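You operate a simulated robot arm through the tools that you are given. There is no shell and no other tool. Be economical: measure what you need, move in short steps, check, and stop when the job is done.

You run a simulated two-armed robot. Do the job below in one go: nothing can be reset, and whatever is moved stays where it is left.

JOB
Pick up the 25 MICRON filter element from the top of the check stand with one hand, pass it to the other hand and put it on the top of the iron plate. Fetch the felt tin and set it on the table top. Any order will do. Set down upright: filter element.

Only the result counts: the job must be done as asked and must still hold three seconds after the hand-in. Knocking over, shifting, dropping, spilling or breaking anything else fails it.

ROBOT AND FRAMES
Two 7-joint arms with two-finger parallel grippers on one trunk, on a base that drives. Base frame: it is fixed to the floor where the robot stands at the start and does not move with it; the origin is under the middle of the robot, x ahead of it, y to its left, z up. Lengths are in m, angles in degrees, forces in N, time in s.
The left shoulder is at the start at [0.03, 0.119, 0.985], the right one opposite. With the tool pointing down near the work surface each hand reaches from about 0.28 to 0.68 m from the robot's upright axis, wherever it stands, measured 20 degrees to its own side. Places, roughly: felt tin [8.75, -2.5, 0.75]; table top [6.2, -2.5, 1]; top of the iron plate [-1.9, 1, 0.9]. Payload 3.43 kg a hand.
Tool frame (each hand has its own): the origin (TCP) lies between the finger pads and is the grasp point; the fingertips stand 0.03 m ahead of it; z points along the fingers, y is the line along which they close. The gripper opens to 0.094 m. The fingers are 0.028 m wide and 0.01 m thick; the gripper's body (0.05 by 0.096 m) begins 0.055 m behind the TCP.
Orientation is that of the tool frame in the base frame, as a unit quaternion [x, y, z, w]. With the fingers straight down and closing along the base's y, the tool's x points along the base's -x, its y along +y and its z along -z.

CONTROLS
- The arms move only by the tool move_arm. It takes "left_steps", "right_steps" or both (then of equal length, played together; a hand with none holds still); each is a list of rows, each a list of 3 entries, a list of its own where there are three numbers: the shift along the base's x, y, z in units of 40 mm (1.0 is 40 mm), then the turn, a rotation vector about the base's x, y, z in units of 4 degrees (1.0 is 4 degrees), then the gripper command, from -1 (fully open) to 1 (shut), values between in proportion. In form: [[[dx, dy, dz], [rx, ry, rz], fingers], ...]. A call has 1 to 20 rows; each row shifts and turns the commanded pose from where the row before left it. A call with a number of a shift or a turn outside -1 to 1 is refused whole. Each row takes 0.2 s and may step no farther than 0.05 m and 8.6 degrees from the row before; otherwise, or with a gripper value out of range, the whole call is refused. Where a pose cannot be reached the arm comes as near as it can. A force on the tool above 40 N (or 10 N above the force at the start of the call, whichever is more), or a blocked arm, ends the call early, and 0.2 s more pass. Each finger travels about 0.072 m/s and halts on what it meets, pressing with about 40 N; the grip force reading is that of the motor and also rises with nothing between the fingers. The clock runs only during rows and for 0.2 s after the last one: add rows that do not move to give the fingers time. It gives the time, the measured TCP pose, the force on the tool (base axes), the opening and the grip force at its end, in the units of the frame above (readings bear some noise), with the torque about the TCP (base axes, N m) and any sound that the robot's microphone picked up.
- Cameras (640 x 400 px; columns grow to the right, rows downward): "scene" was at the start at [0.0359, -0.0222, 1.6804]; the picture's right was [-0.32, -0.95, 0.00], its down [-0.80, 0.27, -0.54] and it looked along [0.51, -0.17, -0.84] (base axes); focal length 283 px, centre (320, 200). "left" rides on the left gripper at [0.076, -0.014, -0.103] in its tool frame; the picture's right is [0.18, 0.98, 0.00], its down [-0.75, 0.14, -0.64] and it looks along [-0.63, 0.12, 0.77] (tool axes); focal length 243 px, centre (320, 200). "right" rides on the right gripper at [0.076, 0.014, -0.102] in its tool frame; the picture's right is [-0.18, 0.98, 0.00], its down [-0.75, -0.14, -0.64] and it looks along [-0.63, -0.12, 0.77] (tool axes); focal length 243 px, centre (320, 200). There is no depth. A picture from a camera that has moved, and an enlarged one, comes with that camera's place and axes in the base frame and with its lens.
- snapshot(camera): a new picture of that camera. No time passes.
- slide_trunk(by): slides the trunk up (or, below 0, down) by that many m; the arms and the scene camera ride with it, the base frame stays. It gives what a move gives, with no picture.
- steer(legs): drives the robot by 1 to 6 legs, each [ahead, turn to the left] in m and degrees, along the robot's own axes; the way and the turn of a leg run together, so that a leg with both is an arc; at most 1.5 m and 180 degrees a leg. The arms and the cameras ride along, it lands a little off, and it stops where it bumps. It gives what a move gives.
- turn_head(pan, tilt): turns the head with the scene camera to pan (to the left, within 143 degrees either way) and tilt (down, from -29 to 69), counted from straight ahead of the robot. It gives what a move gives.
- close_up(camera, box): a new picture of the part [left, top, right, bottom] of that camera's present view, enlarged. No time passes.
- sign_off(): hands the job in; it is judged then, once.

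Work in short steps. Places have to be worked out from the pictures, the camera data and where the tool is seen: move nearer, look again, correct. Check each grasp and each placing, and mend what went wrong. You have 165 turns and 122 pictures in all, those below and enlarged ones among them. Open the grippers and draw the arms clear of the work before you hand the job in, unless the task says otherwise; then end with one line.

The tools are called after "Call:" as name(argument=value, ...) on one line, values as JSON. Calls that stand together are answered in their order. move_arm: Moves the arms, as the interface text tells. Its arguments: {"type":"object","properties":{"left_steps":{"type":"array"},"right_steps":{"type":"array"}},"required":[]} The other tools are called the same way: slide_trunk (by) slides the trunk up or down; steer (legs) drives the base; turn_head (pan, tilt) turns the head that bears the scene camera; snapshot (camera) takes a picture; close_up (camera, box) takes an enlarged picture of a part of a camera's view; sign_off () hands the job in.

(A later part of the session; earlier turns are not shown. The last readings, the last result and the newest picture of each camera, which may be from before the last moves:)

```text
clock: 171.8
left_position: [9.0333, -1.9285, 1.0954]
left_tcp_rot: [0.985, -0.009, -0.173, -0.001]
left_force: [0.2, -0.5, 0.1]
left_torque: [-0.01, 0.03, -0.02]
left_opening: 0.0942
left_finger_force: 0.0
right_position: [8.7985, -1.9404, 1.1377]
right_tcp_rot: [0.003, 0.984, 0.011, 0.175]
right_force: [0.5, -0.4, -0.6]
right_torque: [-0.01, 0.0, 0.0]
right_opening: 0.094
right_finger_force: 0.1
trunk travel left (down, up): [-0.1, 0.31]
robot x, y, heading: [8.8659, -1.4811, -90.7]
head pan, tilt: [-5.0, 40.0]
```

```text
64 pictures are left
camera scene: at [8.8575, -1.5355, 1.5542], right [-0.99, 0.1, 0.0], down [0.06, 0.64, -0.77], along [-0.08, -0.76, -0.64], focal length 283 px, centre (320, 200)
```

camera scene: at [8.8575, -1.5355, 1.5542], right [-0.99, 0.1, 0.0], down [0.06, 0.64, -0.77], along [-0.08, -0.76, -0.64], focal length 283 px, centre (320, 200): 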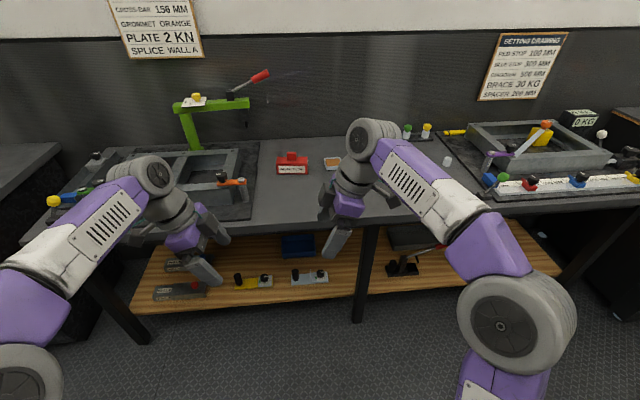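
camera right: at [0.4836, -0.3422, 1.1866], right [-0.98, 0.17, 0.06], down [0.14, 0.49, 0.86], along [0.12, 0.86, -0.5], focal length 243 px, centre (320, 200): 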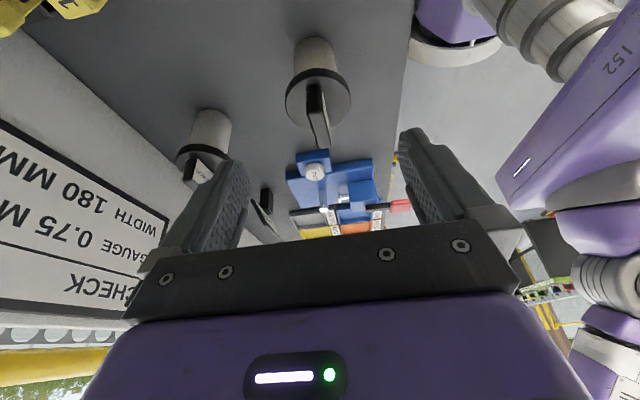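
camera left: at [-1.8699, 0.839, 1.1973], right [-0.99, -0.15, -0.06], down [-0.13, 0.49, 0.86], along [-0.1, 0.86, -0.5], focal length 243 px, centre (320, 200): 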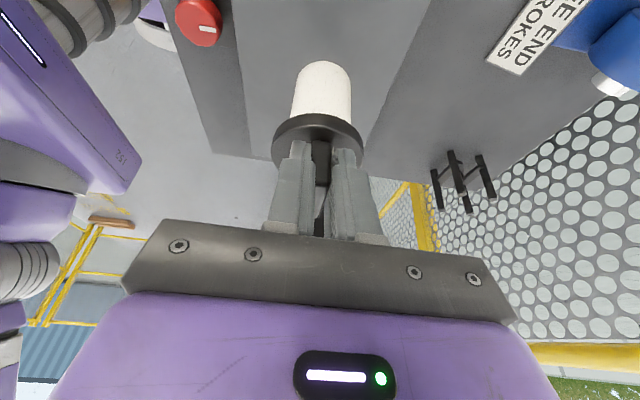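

Tin located at about (8.697, −2.593), square 0.068 aligned with the axes, rim z≈0.885; bench edge y≈−2.24. I raise the trunk, pull the left hand back, square the right hand and drive closer.

Call:
slide_trunk(by=0.15)

Call:
move_arm(left_steps=[[[0, 0.6, 0], [0, 0, 0], -1], [[0, 0.6, 0], [0, 0, 0], -1], [[0, 0.6, 0], [0, 0, 0], -1], [[0, 0.6, 0], [0, 0, 0], -1], [[0, 0.4, 0], [0, 0, 0], -1]], right_steps=[[[0, 0, 0], [0, 1, 0], -1], [[0, 0, 0], [0, 1, 0], -1], [[0, 0, 0], [0, 1, 0], -1], [[0, 0, 0], [0, 1, 0], -1], [[0, 0, 0], [0, 1, 0], -1]])

Call:
steer(legs=[[0.46, 0.7]])

Call:
turn_head(pan=-15, tilt=50)

Call:
snapshot(camera="scene")

Call:
snapshot(camera="right")

```text
clock: 173.6
left_position: [9.0335, -1.9294, 1.2445]
left_tcp_rot: [0.985, -0.007, -0.174, -0.001]
left_force: [0.0, 0.6, 0.1]
left_torque: [-0.01, 0.01, -0.02]
left_opening: 0.0938
left_finger_force: 0.0
right_position: [8.7979, -1.9404, 1.2859]
right_tcp_rot: [0.003, 0.985, 0.012, 0.175]
right_force: [-0.3, -0.6, -1.3]
right_torque: [0.02, 0.0, 0.0]
right_opening: 0.094
right_finger_force: 0.1
trunk travel left (down, up): [-0.25, 0.16]
robot x, y, heading: [8.8687, -1.48, -90.7]
head pan, tilt: [-5.0, 40.0]
```

```text
clock: 174.8
left_position: [9.0345, -1.8156, 1.2457]
left_tcp_rot: [0.985, -0.008, -0.174, -0.001]
left_force: [-0.5, -0.9, -0.3]
left_torque: [-0.01, 0.04, 0.01]
left_opening: 0.0937
left_finger_force: 0.0
right_position: [8.7984, -1.9406, 1.2874]
right_tcp_rot: [0.005, 1.0, 0.009, 0.0]
right_force: [0.5, 0.7, -0.3]
right_torque: [-0.01, -0.02, 0.06]
right_opening: 0.0938
right_finger_force: 0.0
trunk travel left (down, up): [-0.25, 0.16]
robot x, y, heading: [8.8673, -1.4829, -90.7]
head pan, tilt: [-5.0, 40.0]
```

```text
clock: 177.5
left_position: [9.0336, -2.2758, 1.2455]
left_tcp_rot: [0.985, -0.002, -0.173, 0.001]
left_force: [0.2, 0.6, -0.1]
left_torque: [0.02, -0.01, 0.01]
left_opening: 0.094
left_finger_force: 0.1
right_position: [8.7999, -2.4016, 1.2874]
right_tcp_rot: [0.0, 1.0, 0.01, 0.001]
right_force: [-0.1, -0.6, 0.9]
right_torque: [0.01, 0.02, 0.02]
right_opening: 0.0944
right_finger_force: 0.1
trunk travel left (down, up): [-0.25, 0.16]
robot x, y, heading: [8.8624, -1.9429, -90.2]
head pan, tilt: [-5.0, 40.0]
```

```text
clock: 178.3
left_position: [9.034, -2.2749, 1.2455]
left_tcp_rot: [0.985, -0.002, -0.174, 0.001]
left_force: [-0.1, 0.0, -0.1]
left_torque: [0.03, 0.05, -0.02]
left_opening: 0.0937
left_finger_force: 0.1
right_position: [8.7994, -2.4002, 1.2861]
right_tcp_rot: [0.0, 1.0, 0.009, 0.001]
right_force: [-0.1, 0.6, 0.9]
right_torque: [-0.03, 0.02, 0.01]
right_opening: 0.0942
right_finger_force: 0.1
trunk travel left (down, up): [-0.25, 0.16]
robot x, y, heading: [8.864, -1.939, -90.0]
head pan, tilt: [-15.0, 50.0]
```

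```text
63 pictures are left
camera scene: at [8.8425, -1.9855, 1.6901], right [-0.97, 0.26, 0.0], down [0.2, 0.74, -0.64], along [-0.17, -0.62, -0.77], focal length 283 px, centre (320, 200)
```

scene: 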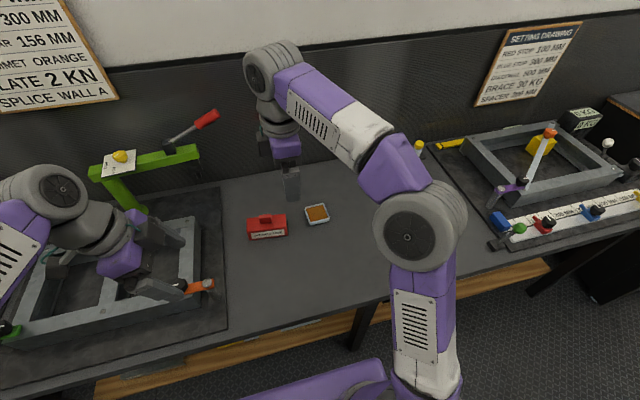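

```text
62 pictures are left
camera right: at [8.7236, -2.3884, 1.3894], right [0.18, 0.98, 0.02], down [0.75, -0.15, 0.64], along [0.63, -0.1, -0.77], focal length 243 px, centre (320, 200)
```

right: 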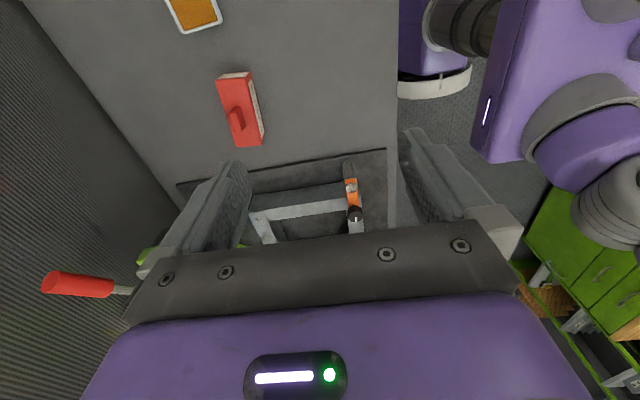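

The tin is visible beside the red box. I move the right hand above it at z≈1.05.

Call:
move_arm(right_steps=[[[-0.4, -0.5, 0], [0, 0, 0], -1], [[-0.5, -0.7, 0], [0, 0, 0], -1], [[-0.5, -0.8, -0.3], [0, 0, 0], -1], [[-0.5, -0.8, -0.6], [0, 0, 0], -1], [[-0.4, -0.8, -0.8], [0, 0, 0], -1], [[-0.27, -0.7, -0.9], [0, 0, 0], -1], [[0, -0.5, -0.9], [0, 0, 0], -1], [[0, 0, -0.9], [0, 0, 0], -1], [[0, 0, -0.9], [0, 0, 0], -1], [[0, 0, -0.6], [0, 0, 0], -1], [[0, 0, 0], [0, 0, 0], -1]])

Call:
snapshot(camera="right")

Call:
close_up(camera="scene", box=[200, 120, 420, 260])

```text
clock: 180.7
left_position: [9.0337, -2.2743, 1.2447]
left_tcp_rot: [0.985, -0.002, -0.174, 0.001]
left_force: [0.1, 0.2, 0.5]
left_torque: [-0.03, 0.02, -0.03]
left_opening: 0.094
left_finger_force: 0.0
right_position: [8.7049, -2.5715, 1.0673]
right_tcp_rot: [0.0, 1.0, 0.011, 0.001]
right_force: [0.2, 0.2, 1.1]
right_torque: [0.05, 0.01, 0.01]
right_opening: 0.0939
right_finger_force: 0.1
right hand out of reach, approached as far as the arm can: row 4, 5, 6, 8, 9, 10
trunk travel left (down, up): [-0.25, 0.16]
robot x, y, heading: [8.8592, -1.9388, -90.1]
head pan, tilt: [-15.0, 50.0]
```

```text
61 pictures are left
camera right: at [8.6289, -2.5592, 1.1696], right [0.18, 0.98, 0.02], down [0.75, -0.15, 0.64], along [0.63, -0.1, -0.77], focal length 243 px, centre (320, 200)
```

right: 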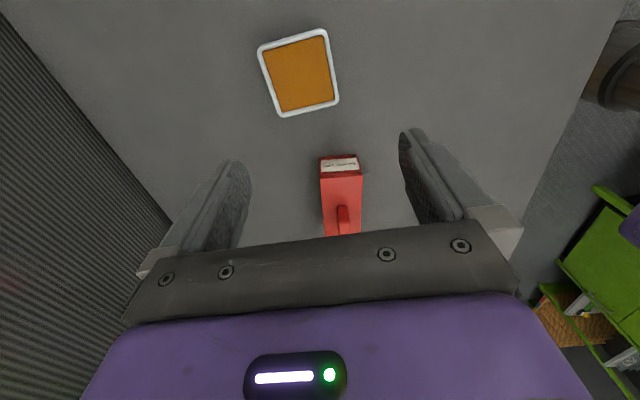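

```text
2.86 times, centred on (310, 190) of scene
camera zoom: at [8.8424, -1.9855, 1.6901], right [-0.97, 0.26, 0.0], down [0.2, 0.74, -0.64], along [-0.17, -0.62, -0.77], focal length 809 px, centre (349, 229)
```

zoom: 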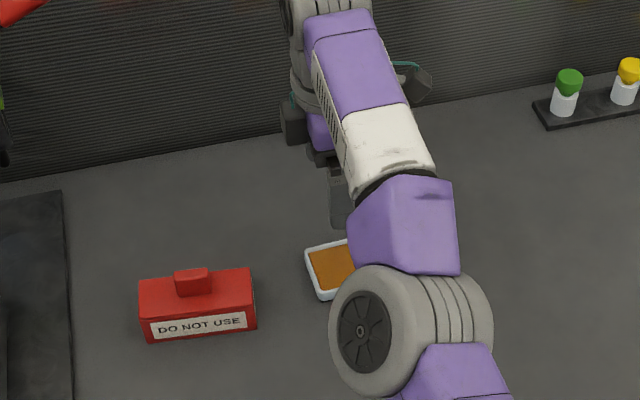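

Tin centre from this view ≈ (8.687, −2.585); the arm is at its reach limit, so I creep 5 cm closer.

Call:
steer(legs=[[0.05, 0]])

Call:
snapshot(camera="right")

```text
clock: 181.6
left_position: [9.0345, -2.3246, 1.2446]
left_tcp_rot: [0.985, -0.003, -0.174, 0.001]
left_force: [0.2, -0.3, 0.0]
left_torque: [0.04, 0.0, -0.02]
left_opening: 0.0942
left_finger_force: 0.1
right_position: [8.7062, -2.622, 1.068]
right_tcp_rot: [-0.001, 1.0, 0.012, 0.001]
right_force: [-0.1, 0.6, 0.2]
right_torque: [0.0, -0.01, -0.03]
right_opening: 0.0939
right_finger_force: 0.0
trunk travel left (down, up): [-0.25, 0.16]
robot x, y, heading: [8.8669, -1.988, -90.0]
head pan, tilt: [-15.0, 50.0]
```

```text
59 pictures are left
camera right: at [8.6288, -2.6091, 1.1691], right [0.18, 0.98, 0.02], down [0.75, -0.16, 0.64], along [0.63, -0.1, -0.77], focal length 243 px, centre (320, 200)
```

right: 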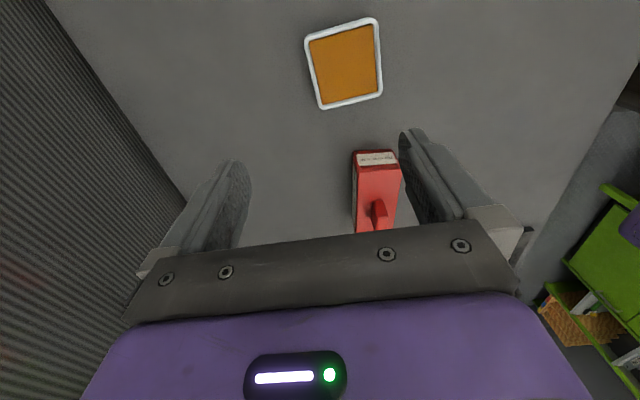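

Tin centre refined to (8.692, −2.585), about 0.072 wide. I centre the hand and descend to z≈0.96.

Call:
move_arm(right_steps=[[[-0.2, 0.5, 0], [0, 0, 0], -1], [[-0.15, 0.42, -0.3], [0, 0, 0], -1], [[0, 0, -0.6], [0, 0, 0], -1], [[0, 0, -0.6], [0, 0, 0], -1], [[0, 0, -0.6], [0, 0, 0], -1], [[0, 0, -0.5], [0, 0, 0], -1], [[0, 0, 0], [0, 0, 0], -1]])

Call:
snapshot(camera="right")

```text
clock: 183.2
left_position: [9.0341, -2.3239, 1.2454]
left_tcp_rot: [0.985, -0.002, -0.174, 0.0]
left_force: [0.2, -0.2, 0.2]
left_torque: [0.04, 0.02, -0.02]
left_opening: 0.094
left_finger_force: 0.1
right_position: [8.6951, -2.6335, 0.9711]
right_tcp_rot: [0.0, 1.0, 0.012, 0.001]
right_force: [0.4, 0.1, -0.2]
right_torque: [0.0, -0.01, -0.02]
right_opening: 0.0941
right_finger_force: 0.0
right hand out of reach, approached as far as the arm can: row 1, 2, 3, 4, 6
trunk travel left (down, up): [-0.25, 0.16]
robot x, y, heading: [8.8617, -1.9921, -90.0]
head pan, tilt: [-15.0, 50.0]
```

```text
58 pictures are left
camera right: at [8.6188, -2.6219, 1.0731], right [0.18, 0.98, 0.02], down [0.75, -0.16, 0.64], along [0.63, -0.1, -0.77], focal length 243 px, centre (320, 200)
```

right: 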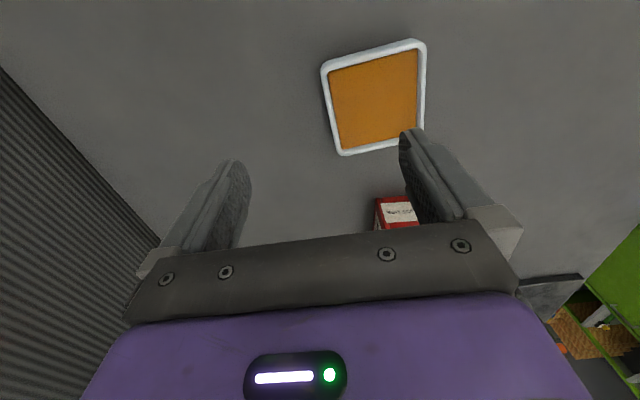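

The command had run ahead of reach; I correct +y by 48 mm now that it is within reach.

Call:
move_arm(right_steps=[[[-0.04, 0.6, 0], [0, 0, 0], -1], [[-0.04, 0.6, 0], [0, 0, 0], -1], [[0, 0, 0], [0, 0, 0], -1]])

Call:
snapshot(camera="right")

```text
clock: 184.0
left_position: [9.0338, -2.3224, 1.2455]
left_tcp_rot: [0.985, -0.002, -0.174, 0.0]
left_force: [0.4, -0.4, 0.1]
left_torque: [0.0, -0.01, 0.0]
left_opening: 0.0943
left_finger_force: 0.0
right_position: [8.6922, -2.635, 0.9744]
right_tcp_rot: [0.0, 1.0, 0.012, 0.001]
right_force: [-0.1, -0.2, -0.2]
right_torque: [0.01, 0.01, 0.0]
right_opening: 0.0939
right_finger_force: 0.1
right hand out of reach, approached as far as the arm can: row 1, 2
trunk travel left (down, up): [-0.25, 0.16]
robot x, y, heading: [8.866, -1.9891, -90.0]
head pan, tilt: [-15.0, 50.0]
```

```text
57 pictures are left
camera right: at [8.615, -2.6219, 1.0768], right [0.18, 0.98, 0.02], down [0.75, -0.16, 0.64], along [0.63, -0.1, -0.77], focal length 243 px, centre (320, 200)
```

right: 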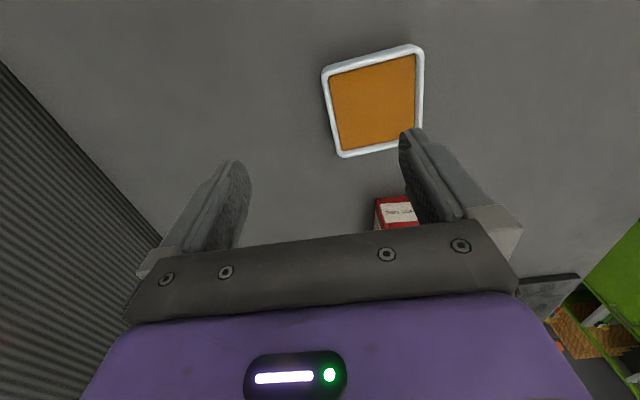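

The arm won't come back in this wrist posture (likely a joint limit after the bump). I raise the hand and turn the wrist back to its natural orientation (closing along x); the box end at x≈8.80 leaves room.

Call:
move_arm(right_steps=[[[0, 0, 0.6], [0, 0, 0], -1], [[0, 0, 0.6], [0, 0, -1], -1], [[0, 0, 0.6], [0, 0, -1], -1], [[0, 0, 0.6], [0, 0, -1], -1], [[0, 0, 0], [0, 0, -1], -1], [[0, 0, 0], [0, 0, -1], -1], [[0, 0, 0], [0, 0, -1], -1], [[0, 0, 0], [0, 0, -1], -1], [[0, 0, 0], [0, 0, -1], -1], [[0, 0, 0], [0, 0, -1], -1], [[0, 0, 0], [0, 0, -1], -1], [[0, 0, 0], [0, 0, -1], -1], [[0, 0, 0], [0, 0, -1], -1], [[0, 0, 0], [0, 0, -1], -1], [[0, 0, 0], [0, 0, -1], -1], [[0, 0, 0], [0, 0, -1], -1], [[0, 0, 0], [0, 0, -1], -1], [[0, 0, 0], [0, 0, -1], -1]])

Call:
move_arm(right_steps=[[[0, 0, 0], [0, 0, -1], -1], [[0, 0, 0], [0, 0, -1], -1], [[0, 0, 0], [0, 0, -1], -1], [[0, 0, 0], [0, 0, -1], -1], [[0, 0, 0], [0, 0, -1], -1], [[0, 0, 0], [0, 0, -0.5], -1], [[0, 0, 0], [0, 0, 0], -1]])

Call:
snapshot(camera="right")

```text
clock: 187.8
left_position: [9.0347, -2.3233, 1.2444]
left_tcp_rot: [0.985, -0.003, -0.174, 0.001]
left_force: [0.0, 0.3, 0.4]
left_torque: [-0.01, -0.01, 0.02]
left_opening: 0.0938
left_finger_force: 0.2
right_position: [8.6953, -2.6221, 1.0693]
right_tcp_rot: [0.559, 0.829, 0.009, 0.008]
right_force: [0.5, 0.4, -0.6]
right_torque: [0.02, -0.03, 0.02]
right_opening: 0.094
right_finger_force: 0.0
right hand out of reach, approached as far as the arm can: row 3, 4
trunk travel left (down, up): [-0.25, 0.16]
robot x, y, heading: [8.8628, -1.9926, -90.1]
head pan, tilt: [-15.0, 50.0]
```

```text
clock: 189.4
left_position: [9.0343, -2.3237, 1.2461]
left_tcp_rot: [0.985, -0.002, -0.173, 0.001]
left_force: [-0.9, -0.1, -0.4]
left_torque: [0.01, -0.04, 0.01]
left_opening: 0.0939
left_finger_force: 0.1
right_position: [8.6948, -2.6237, 1.0701]
right_tcp_rot: [0.707, 0.707, 0.007, 0.008]
right_force: [0.0, -0.3, -0.4]
right_torque: [0.02, -0.02, 0.03]
right_opening: 0.0938
right_finger_force: 0.0
trunk travel left (down, up): [-0.25, 0.16]
robot x, y, heading: [8.8631, -1.9886, -90.3]
head pan, tilt: [-15.0, 50.0]
```

```text
56 pictures are left
camera right: at [8.7068, -2.5461, 1.1714], right [0.98, -0.18, 0.02], down [-0.16, -0.75, 0.64], along [-0.1, -0.63, -0.77], focal length 243 px, centre (320, 200)
```

right: 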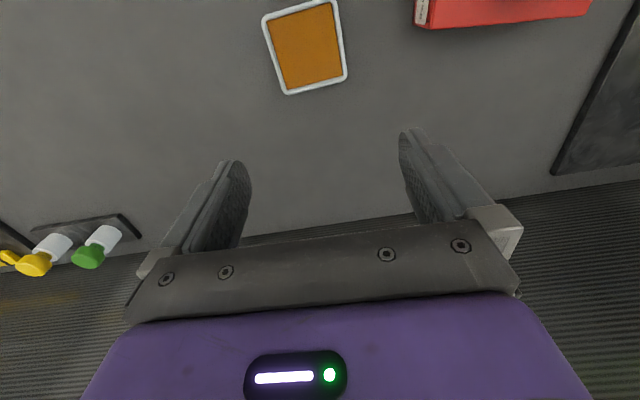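

Tin centre confirmed at (8.692, −2.582). I move +y by 42 mm and see whether it follows.

Call:
move_arm(right_steps=[[[-0.05, 0.5, 0], [0, 0, 0], -1], [[0, 0.55, 0], [0, 0, 0], -1], [[0, 0, -0.6], [0, 0, 0], -1], [[0, 0, -0.7], [0, 0, 0], -1], [[0, 0, -0.7], [0, 0, 0], -1], [[0, 0, -0.6], [0, 0, 0], -1], [[0, 0, 0], [0, 0, 0], -1]])

Call:
snapshot(camera="right")

```text
clock: 191.0
left_position: [9.0332, -2.3225, 1.2456]
left_tcp_rot: [0.985, -0.002, -0.174, 0.001]
left_force: [0.8, -0.4, 0.5]
left_torque: [-0.01, -0.01, 0.02]
left_opening: 0.0941
left_finger_force: 0.0
right_position: [8.6922, -2.5814, 0.9656]
right_tcp_rot: [0.706, 0.708, 0.008, 0.009]
right_force: [-0.5, 0.5, 0.4]
right_torque: [0.01, 0.01, -0.01]
right_opening: 0.0942
right_finger_force: 0.1
trunk travel left (down, up): [-0.25, 0.16]
robot x, y, heading: [8.8631, -1.9899, -89.9]
head pan, tilt: [-15.0, 50.0]
```

```text
55 pictures are left
camera right: at [8.7043, -2.5045, 1.0679], right [0.98, -0.18, 0.02], down [-0.15, -0.75, 0.64], along [-0.1, -0.63, -0.77], focal length 243 px, centre (320, 200)
```

right: 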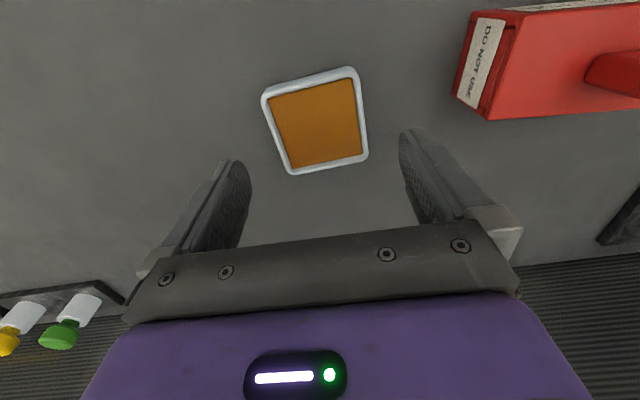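

It follows now. I nudge +3 mm in y and go down to just above the bench, then probe gently.

Call:
move_arm(right_steps=[[[0, 0.08, -0.4], [0, 0, 0], -1], [[0, 0, -0.4], [0, 0, 0], -1], [[0, 0, -0.4], [0, 0, 0], -1], [[0, 0, -0.1], [0, 0, 0], -1], [[0, 0, 0], [0, 0, 0], -1]])

Call:
snapshot(camera="right")

```text
clock: 192.2
left_position: [9.0335, -2.3233, 1.2445]
left_tcp_rot: [0.985, -0.003, -0.174, 0.0]
left_force: [0.0, 0.3, 0.0]
left_torque: [-0.04, -0.06, -0.02]
left_opening: 0.0938
left_finger_force: 0.1
right_position: [8.6924, -2.5767, 0.9128]
right_tcp_rot: [0.706, 0.708, 0.007, 0.009]
right_force: [1.1, -0.3, 0.6]
right_torque: [-0.02, 0.0, -0.02]
right_opening: 0.0937
right_finger_force: 0.1
trunk travel left (down, up): [-0.25, 0.16]
robot x, y, heading: [8.8609, -1.9914, -90.0]
head pan, tilt: [-15.0, 50.0]
```

```text
54 pictures are left
camera right: at [8.7048, -2.5004, 1.0157], right [0.98, -0.18, 0.02], down [-0.15, -0.75, 0.64], along [-0.1, -0.63, -0.77], focal length 243 px, centre (320, 200)
```

right: 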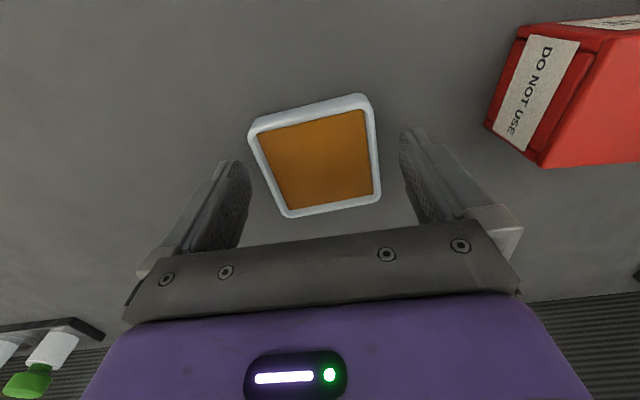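

Tin is centred between the fingers. Probing down in small steps.

Call:
move_arm(right_steps=[[[0, 0, -0.15], [0, 0, 0], -1], [[0, 0, -0.1], [0, 0, 0], -1], [[0, 0, 0], [0, 0, 0], -1]])

Call:
move_arm(right_steps=[[[0, 0, -0.08], [0, 0, 0], -1], [[0, 0, 0], [0, 0, 0], -1]])

Call:
close_up(camera="right", box=[160, 80, 480, 280])

```text
clock: 193.0
left_position: [9.0332, -2.324, 1.2464]
left_tcp_rot: [0.985, -0.003, -0.174, 0.001]
left_force: [-0.3, -0.1, 0.0]
left_torque: [-0.03, 0.02, -0.02]
left_opening: 0.0941
left_finger_force: 0.1
right_position: [8.6926, -2.5784, 0.9033]
right_tcp_rot: [0.706, 0.708, 0.008, 0.008]
right_force: [-0.4, 0.0, 0.7]
right_torque: [-0.02, 0.01, 0.0]
right_opening: 0.0939
right_finger_force: 0.0
trunk travel left (down, up): [-0.25, 0.16]
robot x, y, heading: [8.8631, -1.9912, -90.1]
head pan, tilt: [-15.0, 50.0]
```

```text
clock: 193.6
left_position: [9.0327, -2.3236, 1.2458]
left_tcp_rot: [0.985, -0.002, -0.174, 0.0]
left_force: [-0.3, 0.4, -0.4]
left_torque: [0.02, 0.0, -0.03]
left_opening: 0.0941
left_finger_force: 0.1
right_position: [8.6916, -2.5785, 0.9005]
right_tcp_rot: [0.706, 0.708, 0.007, 0.008]
right_force: [-0.9, -0.1, 0.2]
right_torque: [0.0, 0.01, 0.0]
right_opening: 0.0937
right_finger_force: 0.0
trunk travel left (down, up): [-0.25, 0.16]
robot x, y, heading: [8.8648, -1.9914, -89.9]
head pan, tilt: [-15.0, 50.0]
```

```text
2.00 times, centred on (320, 180) of right
camera zoom: at [8.7047, -2.5013, 1.0025], right [0.98, -0.18, 0.02], down [-0.15, -0.75, 0.64], along [-0.1, -0.63, -0.77], focal length 485 px, centre (320, 240)
```

zoom: 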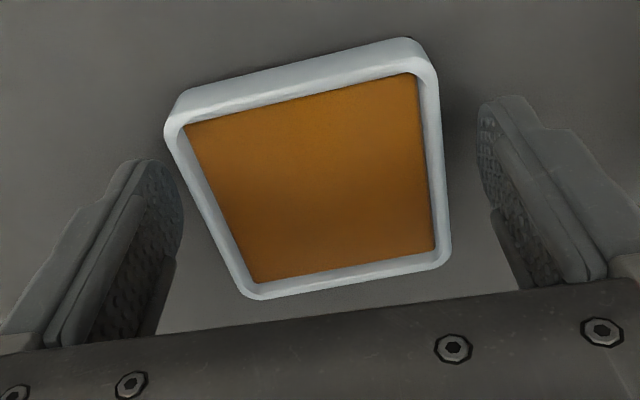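

No contact yet at TCP 0.9005; continue probing.

Call:
move_arm(right_steps=[[[0, 0, -0.08], [0, 0, 0], -1], [[0, 0, 0], [0, 0, 0], -1]])

Call:
move_arm(right_steps=[[[0, 0, -0.08], [0, 0, 0], -1], [[0, 0, 0], [0, 0, 0], -1]])

Call:
close_up(camera="right", box=[160, 80, 480, 280])

```text
clock: 194.2
left_position: [9.034, -2.3238, 1.2446]
left_tcp_rot: [0.985, -0.002, -0.174, 0.001]
left_force: [0.6, -0.8, -0.5]
left_torque: [0.01, 0.0, -0.01]
left_opening: 0.0939
left_finger_force: 0.0
right_position: [8.6927, -2.5785, 0.8974]
right_tcp_rot: [0.707, 0.707, 0.007, 0.008]
right_force: [0.0, 0.6, 0.4]
right_torque: [0.02, -0.02, 0.02]
right_opening: 0.0938
right_finger_force: 0.2
trunk travel left (down, up): [-0.25, 0.16]
robot x, y, heading: [8.862, -1.9876, -90.3]
head pan, tilt: [-15.0, 50.0]
```

```text
clock: 194.8
left_position: [9.0341, -2.3243, 1.2457]
left_tcp_rot: [0.985, -0.003, -0.174, 0.0]
left_force: [0.3, 0.3, -0.1]
left_torque: [0.01, -0.01, -0.03]
left_opening: 0.094
left_finger_force: 0.1
right_position: [8.693, -2.5777, 0.8938]
right_tcp_rot: [0.706, 0.708, 0.008, 0.008]
right_force: [-0.5, 1.1, 0.6]
right_torque: [-0.02, 0.01, 0.0]
right_opening: 0.094
right_finger_force: 0.1
trunk travel left (down, up): [-0.25, 0.16]
robot x, y, heading: [8.8615, -1.9896, -90.4]
head pan, tilt: [-15.0, 50.0]
```

```text
2.00 times, centred on (320, 180) of right
camera zoom: at [8.7045, -2.5015, 0.9957], right [0.98, -0.18, 0.02], down [-0.15, -0.75, 0.64], along [-0.1, -0.63, -0.77], focal length 485 px, centre (320, 240)
```

zoom: 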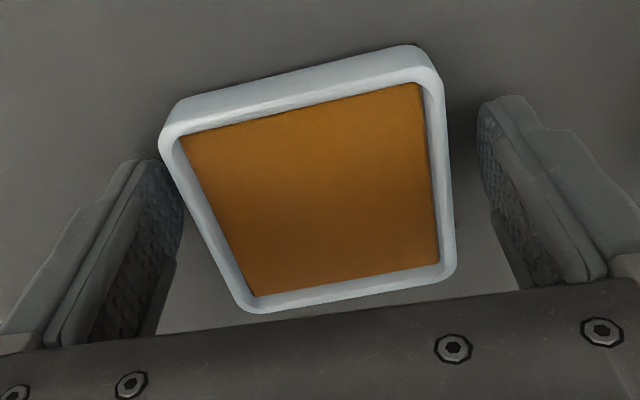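

Fingertips (≈0.864) already overlap nearly the whole wall height (rim ≈0.883). I close.

Call:
move_arm(right_steps=[[[0, 0, 0], [0, 0, 0], 0.3], [[0, 0, 0], [0, 0, 0], 0.6], [[0, 0, 0], [0, 0, 0], 1], [[0, 0, 0], [0, 0, 0], 1]])

Call:
close_up(camera="right", box=[160, 80, 480, 280])

```text
clock: 195.8
left_position: [9.0335, -2.3225, 1.246]
left_tcp_rot: [0.985, -0.003, -0.174, 0.001]
left_force: [0.0, -0.5, -0.7]
left_torque: [-0.01, -0.01, -0.01]
left_opening: 0.0937
left_finger_force: 0.1
right_position: [8.6915, -2.578, 0.8941]
right_tcp_rot: [0.707, 0.708, 0.007, 0.009]
right_force: [-2.2, -1.0, 1.1]
right_torque: [0.07, 0.28, 0.06]
right_opening: 0.0748
right_finger_force: 40.1
trunk travel left (down, up): [-0.25, 0.16]
robot x, y, heading: [8.8616, -1.9879, -90.2]
head pan, tilt: [-15.0, 50.0]
```

```text
2.00 times, centred on (320, 180) of right
camera zoom: at [8.7041, -2.5016, 0.9958], right [0.98, -0.18, 0.02], down [-0.15, -0.75, 0.64], along [-0.1, -0.63, -0.77], focal length 485 px, centre (320, 240)
```

zoom: 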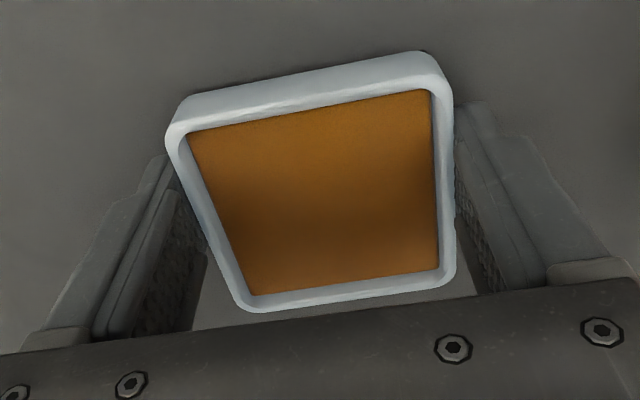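

Gripped at 0.0748 with 40 N. I lift gently and check.

Call:
move_arm(right_steps=[[[0, 0, 0.2], [0, 0, 0], 1], [[0, 0, 0.3], [0, 0, 0], 1], [[0, 0, 0.5], [0, 0, 0], 1], [[0, 0, 0.5], [0, 0, 0], 1], [[0, 0, 0.6], [0, 0, 0], 1], [[0, 0.2, 0.6], [0, 0, 0], 1], [[0, 0.3, 0.6], [0, 0, 0], 1], [[0, 0.4, 0.6], [0, 0, 0], 1], [[0, 0.4, 0.6], [0, 0, 0], 1], [[0, 0.5, 0.6], [0, 0, 0], 1], [[0, 0.5, 0.6], [0, 0, 0], 1], [[0, 0.5, 0.4], [0, 0, 0], 1]])

Call:
close_up(camera="right", box=[160, 80, 480, 280])

Call:
snapshot(camera="scene")

```text
clock: 198.4
left_position: [9.0337, -2.3236, 1.2462]
left_tcp_rot: [0.985, -0.003, -0.174, 0.001]
left_force: [-0.3, 0.7, -0.2]
left_torque: [-0.02, -0.02, -0.03]
left_opening: 0.0938
left_finger_force: 0.1
right_position: [8.6936, -2.4659, 1.1389]
right_tcp_rot: [0.707, 0.707, 0.008, 0.009]
right_force: [-0.9, 0.8, -4.3]
right_torque: [0.02, 0.0, 0.01]
right_opening: 0.0746
right_finger_force: 40.0
trunk travel left (down, up): [-0.25, 0.16]
robot x, y, heading: [8.8607, -1.993, -90.2]
head pan, tilt: [-15.0, 50.0]
```

```text
2.00 times, centred on (320, 180) of right
camera zoom: at [8.7067, -2.3894, 1.2409], right [0.98, -0.18, 0.02], down [-0.15, -0.75, 0.64], along [-0.1, -0.63, -0.77], focal length 485 px, centre (320, 240)
```

zoom: 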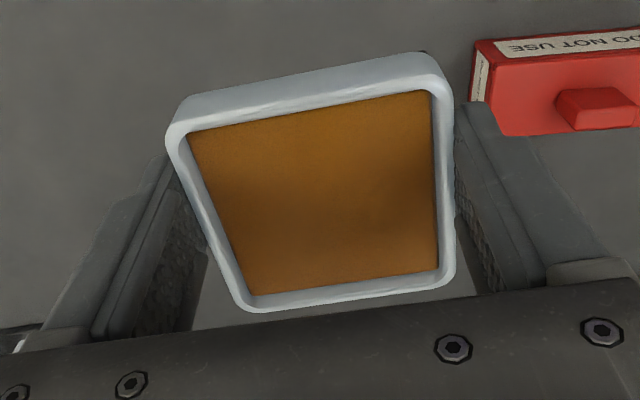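

```text
49 pictures are left
camera scene: at [8.8421, -2.0333, 1.6901], right [-0.97, 0.26, 0.0], down [0.2, 0.74, -0.64], along [-0.17, -0.62, -0.77], focal length 283 px, centre (320, 200)
```

scene: 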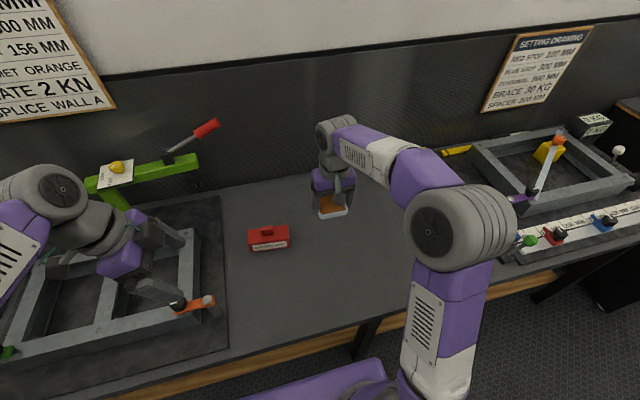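

The tin is held securely. I raise and tuck it in, back away, and turn towards the table.

Call:
move_arm(right_steps=[[[0.1, 0.5, 0.5], [0, 0, 0], 1], [[0.1, 0.5, 0.5], [0, 0, 0], 1], [[0.1, 0.5, 0.5], [0, 0, 0], 1], [[0.1, 0.4, 0.4], [0, 0, 0], 1], [[0, 0.3, 0], [0, 0, 0], 1]])

Call:
steer(legs=[[-0.57, 0], [0, -90]])

Call:
turn_head(pan=20, tilt=30)

Call:
snapshot(camera="scene")

```text
clock: 199.6
left_position: [9.0346, -2.3237, 1.2457]
left_tcp_rot: [0.985, -0.003, -0.174, 0.0]
left_force: [1.0, 0.4, 0.2]
left_torque: [0.01, 0.0, 0.01]
left_opening: 0.094
left_finger_force: 0.0
right_position: [8.709, -2.3786, 1.2134]
right_tcp_rot: [0.706, 0.708, 0.008, 0.009]
right_force: [-0.3, -0.2, -5.1]
right_torque: [0.04, 0.01, -0.01]
right_opening: 0.0748
right_finger_force: 40.0
trunk travel left (down, up): [-0.25, 0.16]
robot x, y, heading: [8.8626, -1.9883, -90.1]
head pan, tilt: [-15.0, 50.0]
```

```text
clock: 206.6
left_position: [8.5308, -1.5938, 1.2452]
left_tcp_rot: [-0.694, 0.698, 0.123, 0.123]
left_force: [0.0, -0.6, -0.2]
left_torque: [-0.01, 0.01, 0.0]
left_opening: 0.0939
left_finger_force: 0.0
right_position: [8.477, -1.269, 1.2136]
right_tcp_rot: [1.0, -0.001, -0.001, 0.011]
right_force: [0.4, 0.0, -4.5]
right_torque: [0.01, -0.06, -0.04]
right_opening: 0.0745
right_finger_force: 39.9
trunk travel left (down, up): [-0.25, 0.16]
robot x, y, heading: [8.8642, -1.4207, 179.9]
head pan, tilt: [-15.0, 50.0]
```

```text
clock: 207.7
left_position: [8.5305, -1.593, 1.246]
left_tcp_rot: [-0.694, 0.699, 0.123, 0.122]
left_force: [-1.0, 0.5, -0.4]
left_torque: [-0.01, -0.03, -0.02]
left_opening: 0.0942
left_finger_force: 0.0
right_position: [8.4757, -1.2691, 1.2122]
right_tcp_rot: [1.0, 0.001, -0.001, 0.012]
right_force: [0.6, -0.3, -4.9]
right_torque: [-0.01, -0.05, 0.0]
right_opening: 0.0745
right_finger_force: 39.8
trunk travel left (down, up): [-0.25, 0.16]
robot x, y, heading: [8.8642, -1.4217, 179.7]
head pan, tilt: [20.0, 30.0]
```

```text
48 pictures are left
camera scene: at [8.8099, -1.4529, 1.7195], right [-0.34, 0.94, 0.0], down [0.47, 0.17, -0.87], along [-0.81, -0.29, -0.5], focal length 283 px, centre (320, 200)
```

scene: 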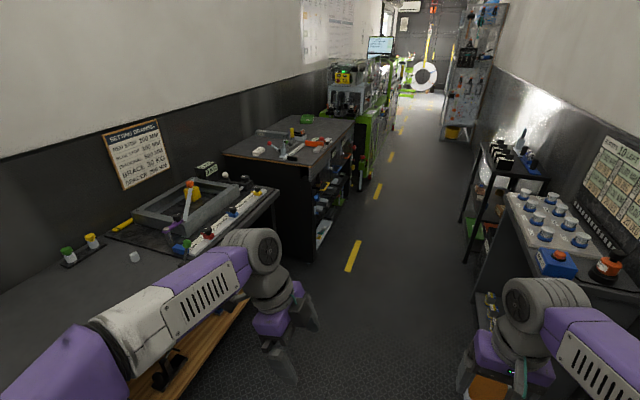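

Tin still held. I drive back along the aisle, shifting slightly left to y≈−1.5, up to the table.

Call:
steer(legs=[[0.4, 10], [0.4, -10], [0.8, 0], [0.7, 0]])

Call:
steer(legs=[[0, 90]])

Call:
turn_head(pan=0, tilt=40)

Call:
snapshot(camera="scene")

```text
clock: 219.5
left_position: [6.2379, -1.6386, 1.2451]
left_tcp_rot: [-0.688, 0.705, 0.121, 0.123]
left_force: [-0.7, 0.2, 0.3]
left_torque: [-0.02, 0.02, 0.01]
left_opening: 0.0939
left_finger_force: 0.1
right_position: [6.1902, -1.3124, 1.2141]
right_tcp_rot: [1.0, -0.01, -0.001, 0.012]
right_force: [0.3, 0.5, -5.1]
right_torque: [0.01, -0.06, 0.04]
right_opening: 0.0747
right_finger_force: 39.5
trunk travel left (down, up): [-0.25, 0.16]
robot x, y, heading: [6.5758, -1.4742, 178.9]
head pan, tilt: [20.0, 30.0]
```

```text
clock: 223.8
left_position: [6.7471, -1.8072, 1.2453]
left_tcp_rot: [0.985, -0.002, -0.173, 0.0]
left_force: [-0.5, 0.4, -0.3]
left_torque: [-0.01, 0.02, 0.02]
left_opening: 0.0939
left_finger_force: 0.2
right_position: [6.423, -1.8632, 1.2127]
right_tcp_rot: [0.707, 0.707, 0.007, 0.008]
right_force: [0.0, -1.1, -5.1]
right_torque: [0.02, 0.0, 0.01]
right_opening: 0.0746
right_finger_force: 39.9
trunk travel left (down, up): [-0.25, 0.16]
robot x, y, heading: [6.5753, -1.4743, -89.8]
head pan, tilt: [20.0, 30.0]
```

```text
clock: 224.6
left_position: [6.748, -1.807, 1.2446]
left_tcp_rot: [0.985, -0.002, -0.174, 0.0]
left_force: [-1.1, -0.9, -0.8]
left_torque: [0.01, 0.0, 0.02]
left_opening: 0.0937
left_finger_force: 0.0
right_position: [6.423, -1.8622, 1.2127]
right_tcp_rot: [0.706, 0.708, 0.008, 0.009]
right_force: [-0.1, 0.5, -3.7]
right_torque: [0.03, -0.01, -0.01]
right_opening: 0.0745
right_finger_force: 39.8
trunk travel left (down, up): [-0.25, 0.16]
robot x, y, heading: [6.5774, -1.4726, -89.9]
head pan, tilt: [0.0, 40.0]
```

```text
47 pictures are left
camera scene: at [6.5756, -1.5287, 1.7042], right [-1.0, 0.0, 0.0], down [0.0, 0.64, -0.77], along [0.0, -0.77, -0.64], focal length 283 px, centre (320, 200)
```

scene: 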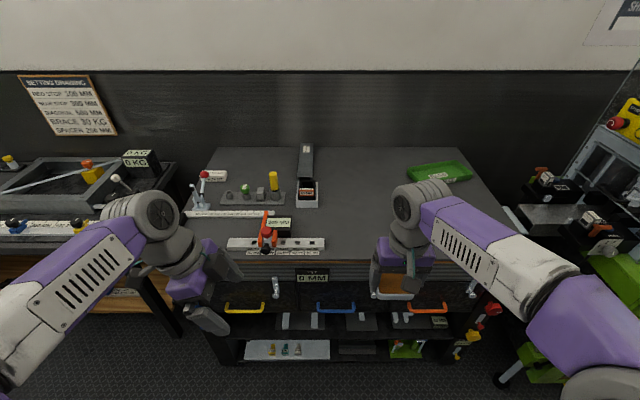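

Free area of the table is around x 6.36, y −2.3, between the items on the left and the green tray on the right. I move 0.27 m closer (drawer handles protrude below).

Call:
steer(legs=[[0.27, 0]])

Call:
turn_head(pan=-15, tilt=50)

Call:
move_arm(right_steps=[[[-0.2, -0.4, 0], [0, 0, 0], 1], [[-0.2, -0.5, 0], [0, 0, 0], 1], [[-0.2, -0.6, 0], [0, 0, 0], 1], [[-0.2, -0.6, 0], [0, 0, 0], 1], [[-0.2, -0.6, 0], [0, 0, 0], 1], [[0, -0.4, 0], [0, 0, 0], 1], [[0, -0.2, 0], [0, 0, 0], 1]])

Call:
snapshot(camera="scene")

Call:
snapshot(camera="right")

```text
clock: 226.5
left_position: [6.7452, -2.0765, 1.2454]
left_tcp_rot: [0.985, -0.005, -0.174, 0.0]
left_force: [0.0, 0.4, 1.0]
left_torque: [0.0, 0.03, -0.04]
left_opening: 0.0938
left_finger_force: 0.2
right_position: [6.4206, -2.1304, 1.214]
right_tcp_rot: [0.708, 0.706, 0.008, 0.008]
right_force: [-0.6, -0.8, -4.1]
right_torque: [0.06, 0.04, -0.03]
right_opening: 0.0745
right_finger_force: 39.7
trunk travel left (down, up): [-0.25, 0.16]
robot x, y, heading: [6.5746, -1.7391, -90.6]
head pan, tilt: [0.0, 40.0]
```

```text
clock: 227.3
left_position: [6.7443, -2.0751, 1.2466]
left_tcp_rot: [0.985, -0.004, -0.174, 0.001]
left_force: [-0.3, 0.5, -0.2]
left_torque: [-0.01, -0.04, -0.07]
left_opening: 0.094
left_finger_force: 0.1
right_position: [6.4205, -2.1295, 1.2135]
right_tcp_rot: [0.707, 0.707, 0.007, 0.009]
right_force: [-0.6, -0.2, -4.8]
right_torque: [0.04, -0.02, 0.0]
right_opening: 0.075
right_finger_force: 39.9
trunk travel left (down, up): [-0.25, 0.16]
robot x, y, heading: [6.5731, -1.7407, -90.2]
head pan, tilt: [-15.0, 50.0]
```

```text
clock: 228.9
left_position: [6.7451, -2.0755, 1.2443]
left_tcp_rot: [0.985, -0.005, -0.174, 0.0]
left_force: [-0.3, -0.1, -0.2]
left_torque: [0.01, 0.0, -0.01]
left_opening: 0.0938
left_finger_force: 0.0
right_position: [6.381, -2.26, 1.2137]
right_tcp_rot: [0.709, 0.705, 0.007, 0.008]
right_force: [0.0, -0.2, -4.1]
right_torque: [0.07, -0.01, 0.02]
right_opening: 0.0746
right_finger_force: 40.0
trunk travel left (down, up): [-0.25, 0.16]
robot x, y, heading: [6.5742, -1.7359, -90.6]
head pan, tilt: [-15.0, 50.0]
```

```text
46 pictures are left
camera scene: at [6.5544, -1.7858, 1.69], right [-0.96, 0.26, 0.0], down [0.2, 0.74, -0.64], along [-0.17, -0.62, -0.77], focal length 283 px, centre (320, 200)
```

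scene: 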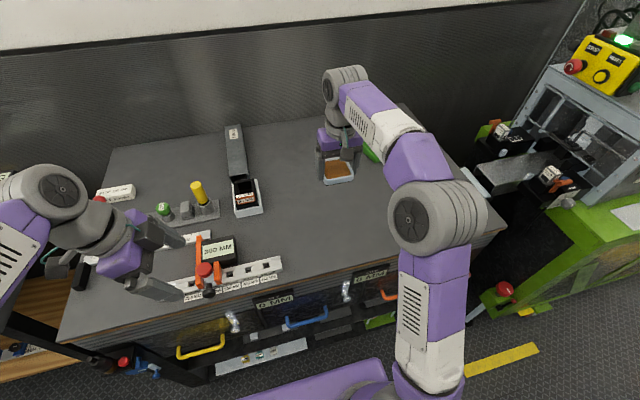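

```text
45 pictures are left
camera right: at [6.3928, -2.1838, 1.316], right [0.98, -0.19, 0.02], down [-0.16, -0.75, 0.64], along [-0.1, -0.63, -0.77], focal length 243 px, centre (320, 200)
```

right: 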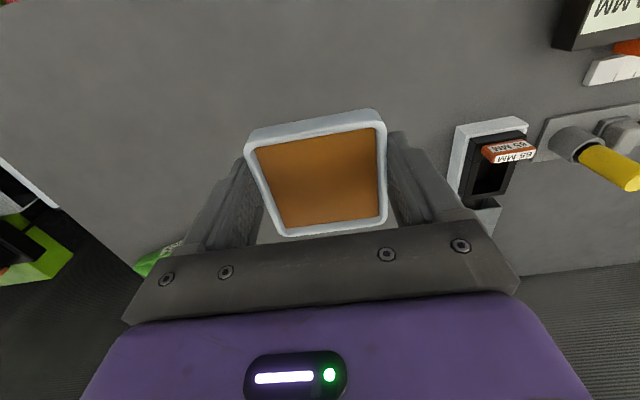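

The spot below the tin is free. I lower to TCP z≈1.06 and look.

Call:
move_arm(right_steps=[[[0, -0.2, -0.4], [0, 0, 0], 1], [[0, -0.2, -0.7], [0, 0, 0], 1], [[0, -0.1, -0.7], [0, 0, 0], 1], [[0, 0, -0.7], [0, 0, 0], 1], [[0, 0, -0.7], [0, 0, 0], 1], [[0, 0, -0.6], [0, 0, 0], 1], [[0, 0, 0], [0, 0, 0], 1]])

Call:
close_up(camera="scene", box=[260, 110, 440, 230])

Call:
snapshot(camera="right")

```text
clock: 230.5
left_position: [6.7446, -2.0743, 1.2457]
left_tcp_rot: [0.985, -0.004, -0.173, 0.0]
left_force: [-0.9, -0.3, 0.2]
left_torque: [0.04, -0.01, 0.0]
left_opening: 0.0941
left_finger_force: 0.1
right_position: [6.382, -2.2814, 1.0624]
right_tcp_rot: [0.708, 0.706, 0.008, 0.008]
right_force: [0.5, 1.1, -4.6]
right_torque: [0.05, 0.01, 0.02]
right_opening: 0.0747
right_finger_force: 39.7
trunk travel left (down, up): [-0.25, 0.16]
robot x, y, heading: [6.5752, -1.7381, -90.4]
head pan, tilt: [-15.0, 50.0]
```

```text
3.33 times, centred on (350, 170) of scene
camera zoom: at [6.5545, -1.7853, 1.69], right [-0.96, 0.26, 0.0], down [0.2, 0.74, -0.64], along [-0.17, -0.62, -0.77], focal length 944 px, centre (220, 300)
```

zoom: 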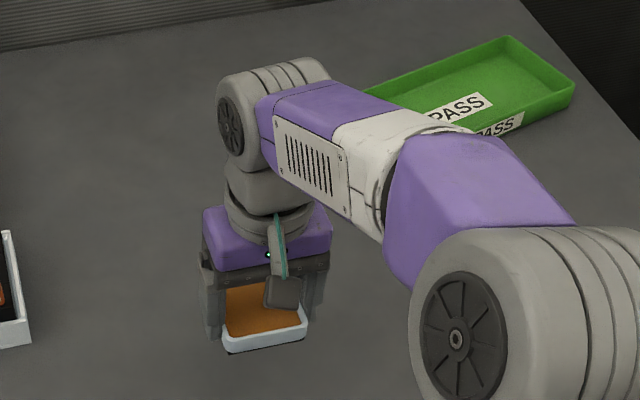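

```text
43 pictures are left
camera right: at [6.3939, -2.2051, 1.1633], right [0.98, -0.19, 0.02], down [-0.16, -0.75, 0.64], along [-0.1, -0.63, -0.77], focal length 243 px, centre (320, 200)
```

right: 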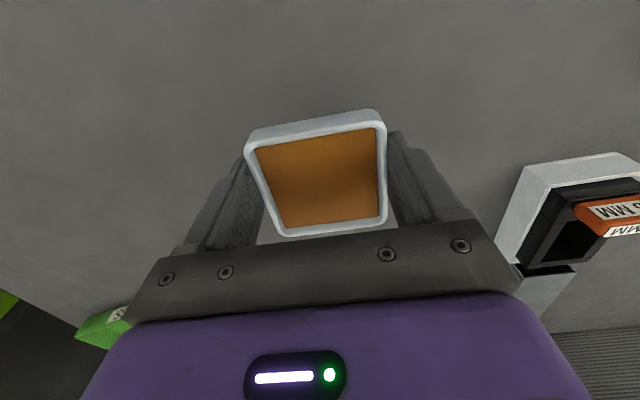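

Table surface seems near z 0.9–0.95. I lower in stages, watching force.

Call:
move_arm(right_steps=[[[0, 0, -0.5], [0, 0, 0], 1], [[0, 0, -0.5], [0, 0, 0], 1], [[0, 0, -0.4], [0, 0, 0], 1], [[0, 0, 0], [0, 0, 0], 1]])

Call:
close_up(camera="right", box=[200, 60, 440, 210])

Call:
close_up(camera="scene", box=[290, 140, 390, 220])

```text
clock: 231.5
left_position: [6.7455, -2.0743, 1.2451]
left_tcp_rot: [0.985, -0.004, -0.174, 0.001]
left_force: [0.3, 0.3, 0.0]
left_torque: [-0.01, -0.02, -0.03]
left_opening: 0.094
left_finger_force: 0.2
right_position: [6.3811, -2.2826, 1.0055]
right_tcp_rot: [0.708, 0.706, 0.007, 0.009]
right_force: [-0.1, 0.2, -5.5]
right_torque: [0.05, -0.03, -0.02]
right_opening: 0.0747
right_finger_force: 40.1
trunk travel left (down, up): [-0.25, 0.16]
robot x, y, heading: [6.5732, -1.7425, -90.2]
head pan, tilt: [-15.0, 50.0]
```

```text
2.67 times, centred on (320, 135) of right
camera zoom: at [6.3922, -2.2046, 1.1072], right [0.98, -0.19, 0.02], down [-0.16, -0.75, 0.64], along [-0.1, -0.63, -0.77], focal length 647 px, centre (320, 373)
```

zoom: 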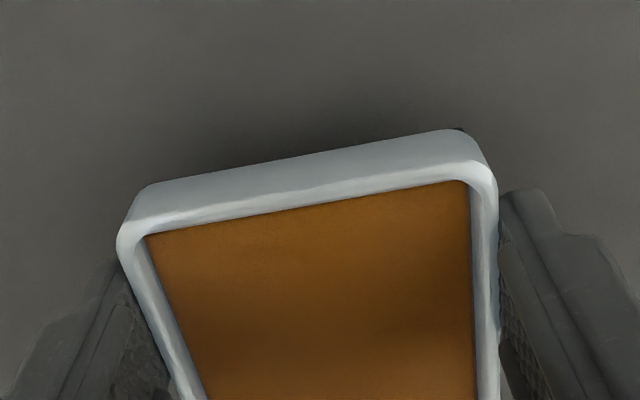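

```text
5.00 times, centred on (340, 180) of scene
camera zoom: at [6.5545, -1.7853, 1.69], right [-0.96, 0.26, 0.0], down [0.2, 0.74, -0.64], along [-0.17, -0.62, -0.77], focal length 1416 px, centre (220, 300)
```

zoom: 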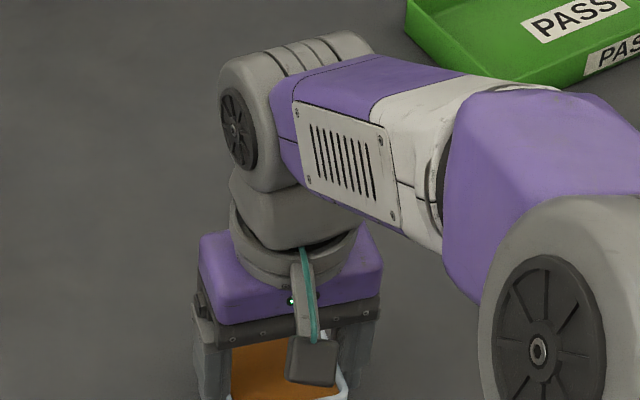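

A contact shadow starts to show; continuing in smaller steps.

Call:
move_arm(right_steps=[[[0, 0, -0.25], [0, 0, 0], 1], [[0, 0, -0.15], [0, 0, 0], 1], [[0, 0, -0.1], [0, 0, 0], 1], [[0, 0, 0], [0, 0, 0], 1]])

Call:
close_up(camera="right", box=[200, 60, 440, 210])

```text
clock: 232.5
left_position: [6.7446, -2.0746, 1.2462]
left_tcp_rot: [0.985, -0.005, -0.173, -0.001]
left_force: [-0.6, -0.3, -0.1]
left_torque: [-0.02, 0.0, 0.02]
left_opening: 0.094
left_finger_force: 0.0
right_position: [6.3802, -2.2816, 0.985]
right_tcp_rot: [0.708, 0.706, 0.008, 0.009]
right_force: [-0.2, 0.1, -3.3]
right_torque: [-0.01, -0.01, 0.01]
right_opening: 0.0746
right_finger_force: 40.0
trunk travel left (down, up): [-0.25, 0.16]
robot x, y, heading: [6.5747, -1.7401, -90.4]
head pan, tilt: [-15.0, 50.0]
```

```text
2.67 times, centred on (320, 135) of right
camera zoom: at [6.393, -2.2043, 1.0865], right [0.98, -0.19, 0.02], down [-0.16, -0.75, 0.64], along [-0.1, -0.63, -0.77], focal length 647 px, centre (320, 373)
```

zoom: 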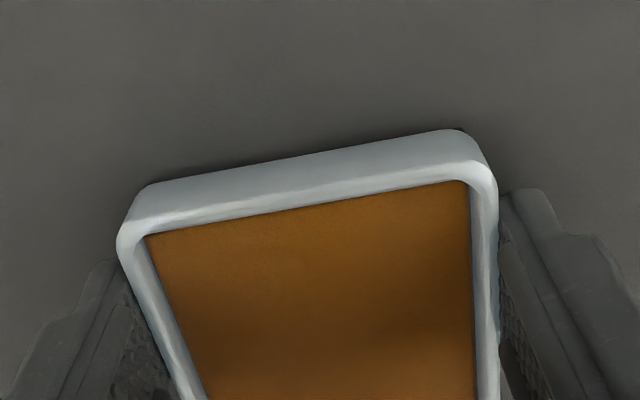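

Nearly touching (tight shadow). Small steps until force confirms.

Call:
move_arm(right_steps=[[[0, 0, -0.06], [0, 0, 0], 1], [[0, 0, 0], [0, 0, 0], 1]])

Call:
move_arm(right_steps=[[[0, 0, -0.05], [0, 0, 0], 1], [[0, 0, 0], [0, 0, 0], 1]])

```text
clock: 233.1
left_position: [6.7445, -2.0748, 1.2462]
left_tcp_rot: [0.985, -0.005, -0.174, 0.001]
left_force: [-0.5, 0.5, -0.2]
left_torque: [0.0, 0.03, -0.01]
left_opening: 0.094
left_finger_force: 0.0
right_position: [6.3801, -2.28, 0.9839]
right_tcp_rot: [0.708, 0.706, 0.007, 0.01]
right_force: [-0.9, 1.2, 9.1]
right_torque: [0.23, 0.46, -0.08]
right_opening: 0.0746
right_finger_force: 39.7
trunk travel left (down, up): [-0.25, 0.16]
robot x, y, heading: [6.5721, -1.7432, -90.1]
head pan, tilt: [-15.0, 50.0]
```

```text
clock: 233.7
left_position: [6.7449, -2.0741, 1.2464]
left_tcp_rot: [0.985, -0.006, -0.173, 0.0]
left_force: [-0.5, -0.1, 0.0]
left_torque: [-0.01, -0.02, 0.01]
left_opening: 0.094
left_finger_force: 0.1
right_position: [6.3807, -2.2807, 0.983]
right_tcp_rot: [0.707, 0.707, 0.006, 0.01]
right_force: [-0.3, -0.9, 21.2]
right_torque: [0.48, 0.76, 0.05]
right_opening: 0.0747
right_finger_force: 40.4
trunk travel left (down, up): [-0.25, 0.16]
robot x, y, heading: [6.5776, -1.7429, -90.1]
head pan, tilt: [-15.0, 50.0]
```

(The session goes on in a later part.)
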